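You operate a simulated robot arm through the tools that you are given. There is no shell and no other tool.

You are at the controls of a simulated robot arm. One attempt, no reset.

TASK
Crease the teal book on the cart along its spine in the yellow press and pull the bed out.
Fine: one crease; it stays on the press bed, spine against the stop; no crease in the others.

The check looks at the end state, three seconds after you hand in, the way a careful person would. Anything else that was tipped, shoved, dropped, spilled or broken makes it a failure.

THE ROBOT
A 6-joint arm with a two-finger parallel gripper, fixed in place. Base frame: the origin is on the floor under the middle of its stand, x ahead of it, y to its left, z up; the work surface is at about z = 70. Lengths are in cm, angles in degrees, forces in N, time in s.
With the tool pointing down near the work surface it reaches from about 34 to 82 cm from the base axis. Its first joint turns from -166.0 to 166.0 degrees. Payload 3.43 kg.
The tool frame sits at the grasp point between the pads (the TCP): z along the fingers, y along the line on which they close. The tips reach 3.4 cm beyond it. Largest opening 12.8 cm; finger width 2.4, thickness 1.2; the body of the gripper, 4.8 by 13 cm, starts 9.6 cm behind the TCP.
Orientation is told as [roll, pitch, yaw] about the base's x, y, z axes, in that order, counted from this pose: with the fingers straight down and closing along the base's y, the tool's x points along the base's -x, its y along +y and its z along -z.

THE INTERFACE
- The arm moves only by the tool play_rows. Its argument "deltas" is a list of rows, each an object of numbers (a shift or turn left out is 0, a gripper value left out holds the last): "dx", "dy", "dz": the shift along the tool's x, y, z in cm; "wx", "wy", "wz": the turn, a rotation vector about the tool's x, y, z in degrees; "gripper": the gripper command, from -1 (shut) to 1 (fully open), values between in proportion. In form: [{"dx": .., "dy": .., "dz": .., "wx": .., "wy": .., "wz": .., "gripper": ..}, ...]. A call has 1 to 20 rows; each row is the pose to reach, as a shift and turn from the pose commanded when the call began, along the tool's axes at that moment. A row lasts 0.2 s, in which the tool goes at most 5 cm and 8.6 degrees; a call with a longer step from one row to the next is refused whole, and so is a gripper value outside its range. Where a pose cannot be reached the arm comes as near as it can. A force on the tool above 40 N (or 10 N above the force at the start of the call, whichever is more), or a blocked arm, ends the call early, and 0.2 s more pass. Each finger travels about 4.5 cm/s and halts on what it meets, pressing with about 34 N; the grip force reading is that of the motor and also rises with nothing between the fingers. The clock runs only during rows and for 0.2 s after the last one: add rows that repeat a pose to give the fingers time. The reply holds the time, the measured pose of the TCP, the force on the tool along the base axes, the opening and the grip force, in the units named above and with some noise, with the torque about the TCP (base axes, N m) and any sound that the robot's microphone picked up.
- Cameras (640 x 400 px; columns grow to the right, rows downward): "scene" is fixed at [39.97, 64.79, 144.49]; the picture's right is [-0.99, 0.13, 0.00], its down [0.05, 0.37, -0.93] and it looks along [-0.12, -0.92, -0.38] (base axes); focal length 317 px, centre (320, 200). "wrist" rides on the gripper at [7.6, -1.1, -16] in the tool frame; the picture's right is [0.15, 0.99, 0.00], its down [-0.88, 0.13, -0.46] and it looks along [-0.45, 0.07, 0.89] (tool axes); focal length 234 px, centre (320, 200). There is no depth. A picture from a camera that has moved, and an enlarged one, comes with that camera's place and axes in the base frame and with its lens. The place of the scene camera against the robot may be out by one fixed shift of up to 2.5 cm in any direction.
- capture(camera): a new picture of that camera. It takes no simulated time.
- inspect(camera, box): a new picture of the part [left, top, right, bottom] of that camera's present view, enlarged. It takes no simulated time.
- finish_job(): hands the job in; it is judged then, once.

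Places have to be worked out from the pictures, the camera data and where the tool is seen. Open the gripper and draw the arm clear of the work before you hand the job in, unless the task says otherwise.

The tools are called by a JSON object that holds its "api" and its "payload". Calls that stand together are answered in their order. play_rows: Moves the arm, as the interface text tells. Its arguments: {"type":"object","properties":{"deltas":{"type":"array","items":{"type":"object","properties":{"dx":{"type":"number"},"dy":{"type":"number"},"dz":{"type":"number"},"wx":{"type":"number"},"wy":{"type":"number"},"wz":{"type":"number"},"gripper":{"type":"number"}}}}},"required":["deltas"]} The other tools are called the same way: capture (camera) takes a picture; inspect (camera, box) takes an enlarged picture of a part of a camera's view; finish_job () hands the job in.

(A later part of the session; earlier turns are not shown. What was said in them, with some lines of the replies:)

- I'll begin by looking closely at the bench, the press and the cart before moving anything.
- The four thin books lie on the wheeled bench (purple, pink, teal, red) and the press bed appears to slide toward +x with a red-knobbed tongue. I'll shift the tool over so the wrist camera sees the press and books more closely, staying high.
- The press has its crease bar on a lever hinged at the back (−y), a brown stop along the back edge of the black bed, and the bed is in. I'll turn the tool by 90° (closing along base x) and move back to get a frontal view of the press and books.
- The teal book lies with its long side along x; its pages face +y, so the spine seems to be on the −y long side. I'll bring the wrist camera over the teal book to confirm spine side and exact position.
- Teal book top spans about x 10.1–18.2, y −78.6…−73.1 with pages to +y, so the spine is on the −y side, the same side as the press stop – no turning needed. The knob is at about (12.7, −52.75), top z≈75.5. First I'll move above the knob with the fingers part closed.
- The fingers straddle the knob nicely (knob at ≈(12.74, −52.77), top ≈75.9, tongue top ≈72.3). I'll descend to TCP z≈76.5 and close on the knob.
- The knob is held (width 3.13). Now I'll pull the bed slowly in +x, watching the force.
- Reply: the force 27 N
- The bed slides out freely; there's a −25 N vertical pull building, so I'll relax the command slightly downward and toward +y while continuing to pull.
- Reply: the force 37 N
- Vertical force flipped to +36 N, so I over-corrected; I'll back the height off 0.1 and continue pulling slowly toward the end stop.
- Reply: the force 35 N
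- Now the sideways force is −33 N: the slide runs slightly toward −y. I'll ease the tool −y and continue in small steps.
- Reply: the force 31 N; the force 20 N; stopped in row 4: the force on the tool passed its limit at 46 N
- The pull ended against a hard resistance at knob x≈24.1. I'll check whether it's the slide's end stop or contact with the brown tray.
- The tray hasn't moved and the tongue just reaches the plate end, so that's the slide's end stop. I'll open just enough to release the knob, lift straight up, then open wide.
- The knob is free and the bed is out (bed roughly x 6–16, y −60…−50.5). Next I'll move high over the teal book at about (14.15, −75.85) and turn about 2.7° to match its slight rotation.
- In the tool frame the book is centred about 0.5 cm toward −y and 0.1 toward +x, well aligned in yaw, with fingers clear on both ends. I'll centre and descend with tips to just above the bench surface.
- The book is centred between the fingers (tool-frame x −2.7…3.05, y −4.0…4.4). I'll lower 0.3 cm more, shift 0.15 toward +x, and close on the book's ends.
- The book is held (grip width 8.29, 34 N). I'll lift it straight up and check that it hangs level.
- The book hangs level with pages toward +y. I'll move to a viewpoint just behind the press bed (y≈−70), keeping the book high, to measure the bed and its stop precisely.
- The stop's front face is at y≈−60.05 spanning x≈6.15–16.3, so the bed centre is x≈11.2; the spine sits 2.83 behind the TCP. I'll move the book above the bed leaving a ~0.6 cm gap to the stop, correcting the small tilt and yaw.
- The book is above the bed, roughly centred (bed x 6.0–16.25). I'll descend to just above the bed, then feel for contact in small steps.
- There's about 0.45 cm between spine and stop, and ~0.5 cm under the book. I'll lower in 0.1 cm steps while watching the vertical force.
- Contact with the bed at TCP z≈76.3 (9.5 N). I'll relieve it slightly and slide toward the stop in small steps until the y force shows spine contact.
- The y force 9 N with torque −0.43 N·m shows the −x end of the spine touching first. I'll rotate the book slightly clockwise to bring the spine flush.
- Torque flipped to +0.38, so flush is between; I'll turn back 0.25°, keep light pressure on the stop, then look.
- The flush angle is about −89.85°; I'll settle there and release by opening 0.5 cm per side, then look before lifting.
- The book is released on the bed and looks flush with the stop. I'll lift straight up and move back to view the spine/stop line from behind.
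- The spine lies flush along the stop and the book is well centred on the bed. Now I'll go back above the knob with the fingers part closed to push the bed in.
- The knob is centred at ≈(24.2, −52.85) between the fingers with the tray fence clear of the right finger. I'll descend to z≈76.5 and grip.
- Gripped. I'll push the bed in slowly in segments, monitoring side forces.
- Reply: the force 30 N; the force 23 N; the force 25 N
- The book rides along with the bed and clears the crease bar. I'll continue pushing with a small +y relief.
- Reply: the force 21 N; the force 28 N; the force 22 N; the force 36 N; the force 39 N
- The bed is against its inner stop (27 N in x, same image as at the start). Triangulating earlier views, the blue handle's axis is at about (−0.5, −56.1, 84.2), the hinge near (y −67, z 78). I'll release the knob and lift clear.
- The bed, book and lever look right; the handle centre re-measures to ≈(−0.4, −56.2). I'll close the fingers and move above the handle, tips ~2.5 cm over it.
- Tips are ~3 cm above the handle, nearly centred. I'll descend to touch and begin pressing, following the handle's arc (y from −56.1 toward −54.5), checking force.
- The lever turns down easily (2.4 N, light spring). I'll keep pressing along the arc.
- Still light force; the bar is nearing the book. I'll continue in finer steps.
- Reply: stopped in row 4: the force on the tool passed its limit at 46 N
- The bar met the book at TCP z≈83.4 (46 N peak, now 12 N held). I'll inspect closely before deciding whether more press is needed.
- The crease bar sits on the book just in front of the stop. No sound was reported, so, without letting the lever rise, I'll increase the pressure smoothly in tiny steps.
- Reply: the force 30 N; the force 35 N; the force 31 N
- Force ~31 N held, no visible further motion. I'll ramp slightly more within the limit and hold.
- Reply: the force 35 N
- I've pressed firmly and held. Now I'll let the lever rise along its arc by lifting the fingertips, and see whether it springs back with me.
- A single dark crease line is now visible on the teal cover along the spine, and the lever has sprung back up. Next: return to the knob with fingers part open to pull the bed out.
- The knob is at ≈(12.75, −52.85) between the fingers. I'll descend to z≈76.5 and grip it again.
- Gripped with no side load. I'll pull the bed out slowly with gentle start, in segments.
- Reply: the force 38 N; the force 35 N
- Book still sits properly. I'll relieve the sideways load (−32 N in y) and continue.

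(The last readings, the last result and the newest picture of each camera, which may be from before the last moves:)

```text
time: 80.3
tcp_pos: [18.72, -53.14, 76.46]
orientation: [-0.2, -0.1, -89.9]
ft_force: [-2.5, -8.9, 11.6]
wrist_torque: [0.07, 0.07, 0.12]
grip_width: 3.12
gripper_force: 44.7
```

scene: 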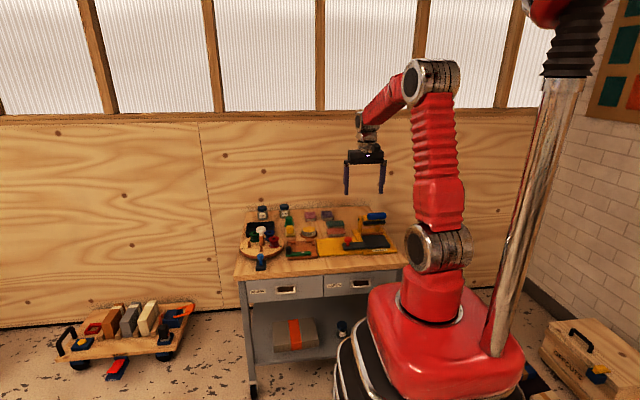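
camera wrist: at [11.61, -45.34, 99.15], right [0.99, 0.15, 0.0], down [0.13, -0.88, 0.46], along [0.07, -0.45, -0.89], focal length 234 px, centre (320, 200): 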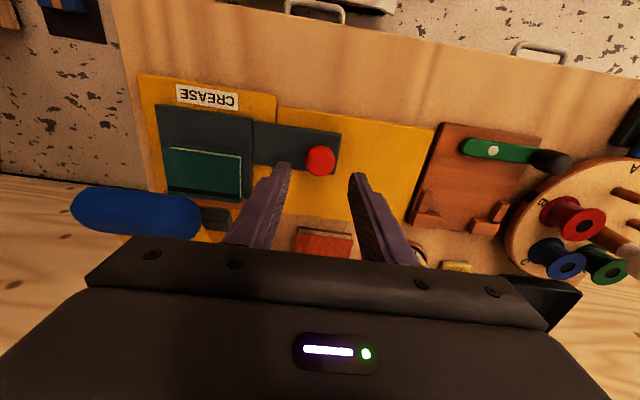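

{"api": "play_rows", "payload": {"deltas": [{"dx": -0.02, "dz": -0.02, "dy": 0.1}, {"dx": -0.03, "dz": -0.03, "dy": 0.4}, {"dx": -0.03, "dz": -0.03, "dy": 0.8}, {"dx": -0.03, "dz": -0.03, "dy": 1.2}, {"dx": -0.03, "dz": -0.03, "dy": 1.6}, {"dx": -0.03, "dz": -0.03, "dy": 1.9}]}}

```text
time: 81.7
tcp_pos: [20.43, -53.21, 76.46]
orientation: [-0.2, 0.0, -89.9]
ft_force: [-2.4, -5.6, -12.3]
wrist_torque: [-0.38, 0.05, 0.07]
grip_width: 3.15
gripper_force: 44.9
```

{"api": "play_rows", "payload": {"deltas": [{"dx": -0.01, "dz": 0.02, "dy": 0.1}, {"dx": -0.02, "dz": 0.03, "dy": 0.4}, {"dx": -0.02, "dz": 0.03, "dy": 0.8}, {"dx": -0.02, "dz": 0.03, "dy": 1.2}, {"dx": -0.02, "dz": 0.03, "dy": 1.6}, {"dx": -0.02, "dz": 0.03, "dy": 1.9}]}}

{"api": "inspect", "payload": {"camera": "scene", "box": [310, 190, 400, 260]}}

```text
time: 83.1
tcp_pos: [22.56, -53.14, 76.42]
orientation: [-0.3, 0.0, -89.9]
ft_force: [-2.4, 13.7, -2.5]
wrist_torque: [0.55, 0.09, 0.07]
grip_width: 3.13
gripper_force: 45.3
```

```text
5.71 times, centred on (355, 225) of scene
camera zoom: at [39.97, 64.79, 144.49], right [-0.99, 0.13, 0.0], down [0.05, 0.37, -0.93], along [-0.12, -0.92, -0.38], focal length 1814 px, centre (120, 57)
```

zoom: 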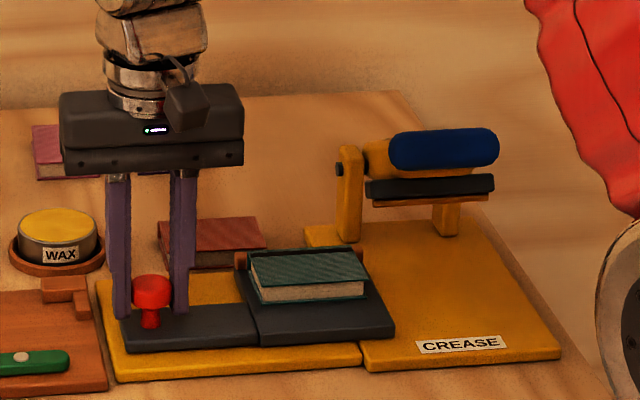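

Nearly out (22.5); the end stop was at about 24.15. I'll ease it the rest of the way at low speed.

{"api": "play_rows", "payload": {"deltas": [{"dx": 0.03, "dy": 0.1}, {"dx": 0.04, "dy": 0.3}, {"dx": 0.04, "dy": 0.5}, {"dx": 0.04, "dy": 0.7}, {"dx": 0.04, "dy": 0.9}, {"dx": 0.04, "dy": 1.05}]}}

```text
time: 84.5
tcp_pos: [23.6, -53.12, 76.49]
orientation: [-0.2, 0.0, -89.9]
ft_force: [-2.2, 17.0, -10.7]
wrist_torque: [-0.17, 0.05, 0.08]
grip_width: 3.14
gripper_force: 45.1
```

{"api": "play_rows", "payload": {"deltas": [{"dx": 0.04, "dz": 0.02, "dy": 0.05}, {"dx": 0.05, "dz": 0.02, "dy": 0.15}, {"dx": 0.05, "dz": 0.02, "dy": 0.25}, {"dx": 0.05, "dz": 0.02, "dy": 0.35}, {"dx": 0.05, "dz": 0.02, "dy": 0.45}]}}

```text
time: 85.7
tcp_pos: [24.02, -53.05, 76.52]
orientation: [0.0, -0.2, -89.8]
ft_force: [-1.9, 9.2, -1.9]
wrist_torque: [-0.32, -0.02, -0.02]
grip_width: 3.15
gripper_force: 45.2
```

{"api": "play_rows", "payload": {"deltas": [{"dy": 0.05}, {"dy": 0.12}, {"dy": 0.18}, {"dy": 0.24}, {"dy": 0.24}]}}

{"api": "inspect", "payload": {"camera": "scene", "box": [310, 190, 400, 260]}}

{"api": "capture", "payload": {"camera": "wrist"}}

```text
time: 86.9
tcp_pos: [24.08, -53.05, 76.52]
orientation: [-0.2, -0.1, -89.8]
ft_force: [-16.1, 8.5, 13.0]
wrist_torque: [0.51, 0.44, 0.05]
grip_width: 3.15
gripper_force: 44.6
```

```text
5.71 times, centred on (355, 225) of scene
camera zoom: at [39.97, 64.79, 144.49], right [-0.99, 0.13, 0.0], down [0.05, 0.37, -0.93], along [-0.12, -0.92, -0.38], focal length 1814 px, centre (120, 57)
```

zoom: 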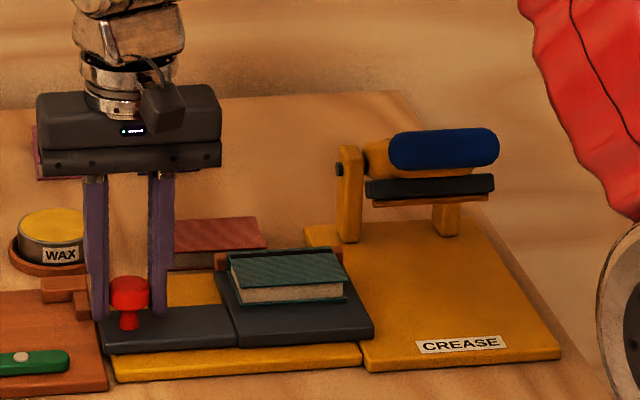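

```text
taken
camera wrist: at [23.12, -45.59, 92.38], right [0.99, 0.15, 0.0], down [0.13, -0.88, 0.46], along [0.06, -0.45, -0.89], focal length 234 px, centre (320, 200)
```

wrist: 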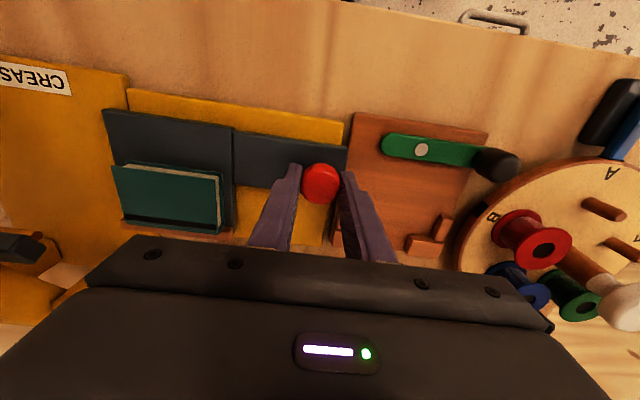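

The bed is fully out against its stop and the book has its single crease line. I'll release the knob, lift straight up, and move to the rear viewpoint to verify the spine is still against the stop.

{"api": "play_rows", "payload": {"deltas": [{"dy": -0.05}, {"dy": -0.05, "gripper": -0.35}, {"dy": -0.05, "gripper": -0.35}, {"dy": -0.05, "gripper": -0.35}, {"dy": -0.05, "dz": -2, "gripper": -0.35}, {"dy": -0.05, "dz": -5, "gripper": -0.35}, {"dy": -0.05, "dz": -9, "gripper": -0.35}, {"dy": -0.05, "dz": -13, "gripper": -0.35}]}}

{"api": "play_rows", "payload": {"deltas": [{"dx": -2.9, "dy": -2.2}, {"dx": -5.8, "dy": -4.4}, {"dx": -8.7, "dy": -6.6}, {"dx": -11.6, "dy": -8.8}, {"dx": -14.5, "dy": -11}, {"dx": -17.2, "dy": -13}, {"dx": -17.2, "dy": -13}]}}

{"api": "inspect", "payload": {"camera": "wrist", "box": [260, 0, 440, 140]}}

{"api": "inspect", "payload": {"camera": "scene", "box": [310, 190, 400, 260]}}

{"api": "inspect", "payload": {"camera": "scene", "box": [335, 220, 385, 255]}}

```text
time: 88.7
tcp_pos: [24.27, -52.47, 89.35]
orientation: [-0.1, -0.2, -89.8]
ft_force: [0.2, -0.2, -0.3]
wrist_torque: [0.01, 0.01, 0.0]
grip_width: 4.17
gripper_force: 0.2
```

```text
time: 90.3
tcp_pos: [11.09, -70.31, 89.55]
orientation: [-0.1, -0.1, -90.0]
ft_force: [0.5, 0.4, -0.6]
wrist_torque: [-0.02, 0.02, 0.01]
grip_width: 4.14
gripper_force: 0.1
```

```text
2.86 times, centred on (350, 70) of wrist
camera zoom: at [10.11, -62.66, 105.5], right [0.99, 0.15, 0.0], down [0.13, -0.88, 0.46], along [0.07, -0.45, -0.89], focal length 669 px, centre (234, 571)
```

zoom: 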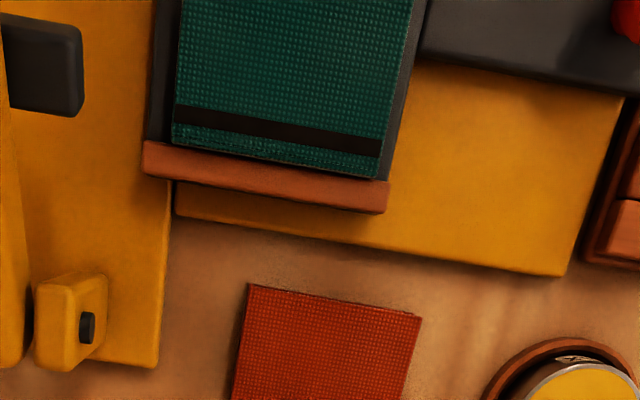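

```text
5.71 times, centred on (355, 225) of scene
camera zoom: at [39.97, 64.79, 144.49], right [-0.99, 0.13, 0.0], down [0.05, 0.37, -0.93], along [-0.12, -0.92, -0.38], focal length 1814 px, centre (120, 57)
```

zoom: 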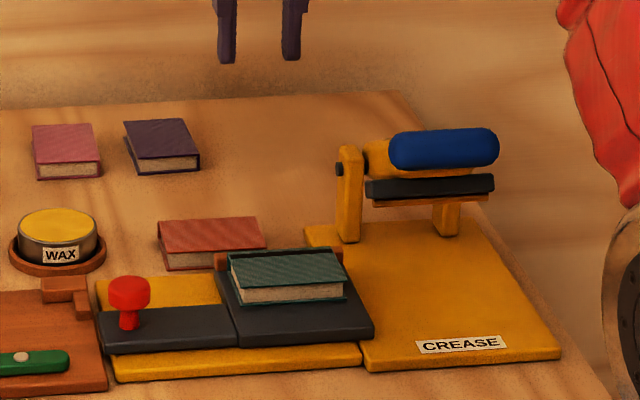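

```text
11.43 times, centred on (360, 238) of scene
camera zoom: at [39.97, 64.79, 144.49], right [-0.99, 0.13, 0.0], down [0.05, 0.37, -0.93], along [-0.12, -0.92, -0.38], focal length 3627 px, centre (-137, -229)
```

zoom: 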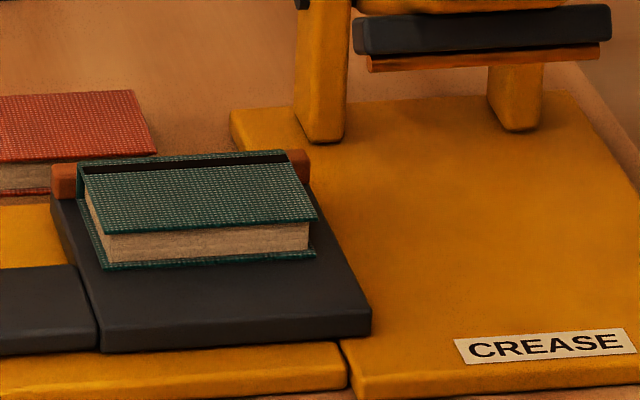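

The spine is flush with the stop, one crease line runs parallel along it, the lever is up, and the other books are untouched. I'll raise the arm, open the gripper and withdraw toward the start position.

{"api": "play_rows", "payload": {"deltas": [{"dz": -3}, {"dz": -6.5}, {"dz": -10, "gripper": 0.3}, {"dz": -14, "gripper": 1}, {"dz": -18, "dx": 1, "gripper": 1}, {"dz": -19, "dx": 5, "dy": -1.5, "gripper": 1}, {"dz": -19, "dx": 9, "dy": -3, "gripper": 1}, {"dz": -19, "dx": 13, "dy": -4.5, "gripper": 1}, {"dz": -19, "dx": 17, "dy": -6, "gripper": 1}, {"dz": -19, "dx": 21, "dy": -7, "gripper": 1}, {"dz": -19, "dx": 23, "dy": -8, "gripper": 1}, {"dz": -19, "dx": 23, "dy": -8, "gripper": 1}]}}

{"api": "capture", "payload": {"camera": "scene"}}

{"api": "inspect", "payload": {"camera": "scene", "box": [230, 195, 410, 290]}}

{"api": "capture", "payload": {"camera": "wrist"}}

```text
time: 92.9
tcp_pos: [3.37, -47.1, 108.8]
orientation: [-0.1, -0.1, -90.0]
ft_force: [-0.9, 1.3, -0.1]
wrist_torque: [0.01, -0.01, 0.0]
grip_width: 12.79
gripper_force: 0.0
```

```text
taken
```

scene: 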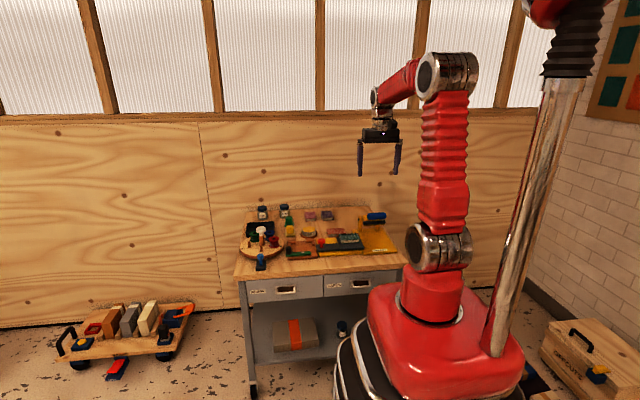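

```text
3.56 times, centred on (320, 242) of scene
camera zoom: at [39.97, 64.79, 144.49], right [-0.99, 0.13, 0.0], down [0.05, 0.37, -0.93], along [-0.12, -0.92, -0.38], focal length 1128 px, centre (320, 49)
```

zoom: 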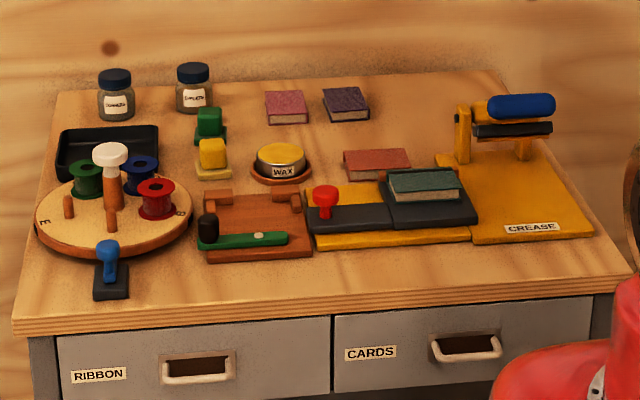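

```text
taken
camera wrist: at [2.32, -39.58, 124.75], right [0.99, 0.15, 0.0], down [0.13, -0.88, 0.46], along [0.07, -0.45, -0.89], focal length 234 px, centre (320, 200)
```

wrist: 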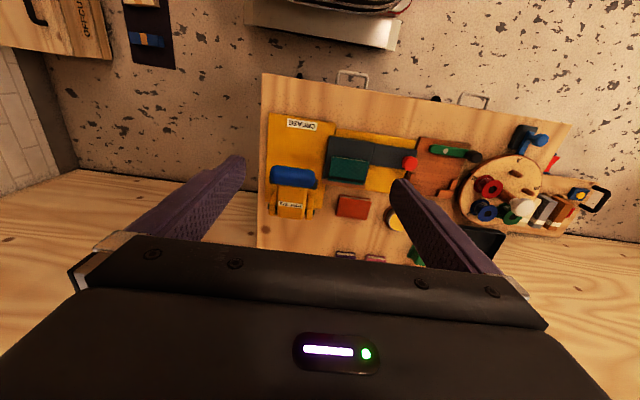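

The bed is out with the creased teal book against the stop. Everything else on the bench is where it was in the first picture, and the arm is clear with the gripper open. I'm handing in the job.

{"api": "finish_job", "payload": {}}

```text
The job is handed in.
```

I creased the teal book once along its spine in the yellow press and pulled the bed out, then handed the job in.

- **Crease:** one dark line shows on the cover, running parallel to the spine. I pressed the lever once, with a peak of 46 N, and it sprang back up afterwards.
- **Position:** the book is lying on the bed, and the last close view showed its spine flush with the stop. The bed is fully out, against the end of its travel.
- **Everything else:** the red, purple and pink books have no crease. In the final pictures nothing else on the bench appears to have moved.
- **Arm:** the gripper is open and the arm is drawn back close to where it started.

The task said "on the cart". I took that to mean the wheeled bench, because the low trolley has no teal book.
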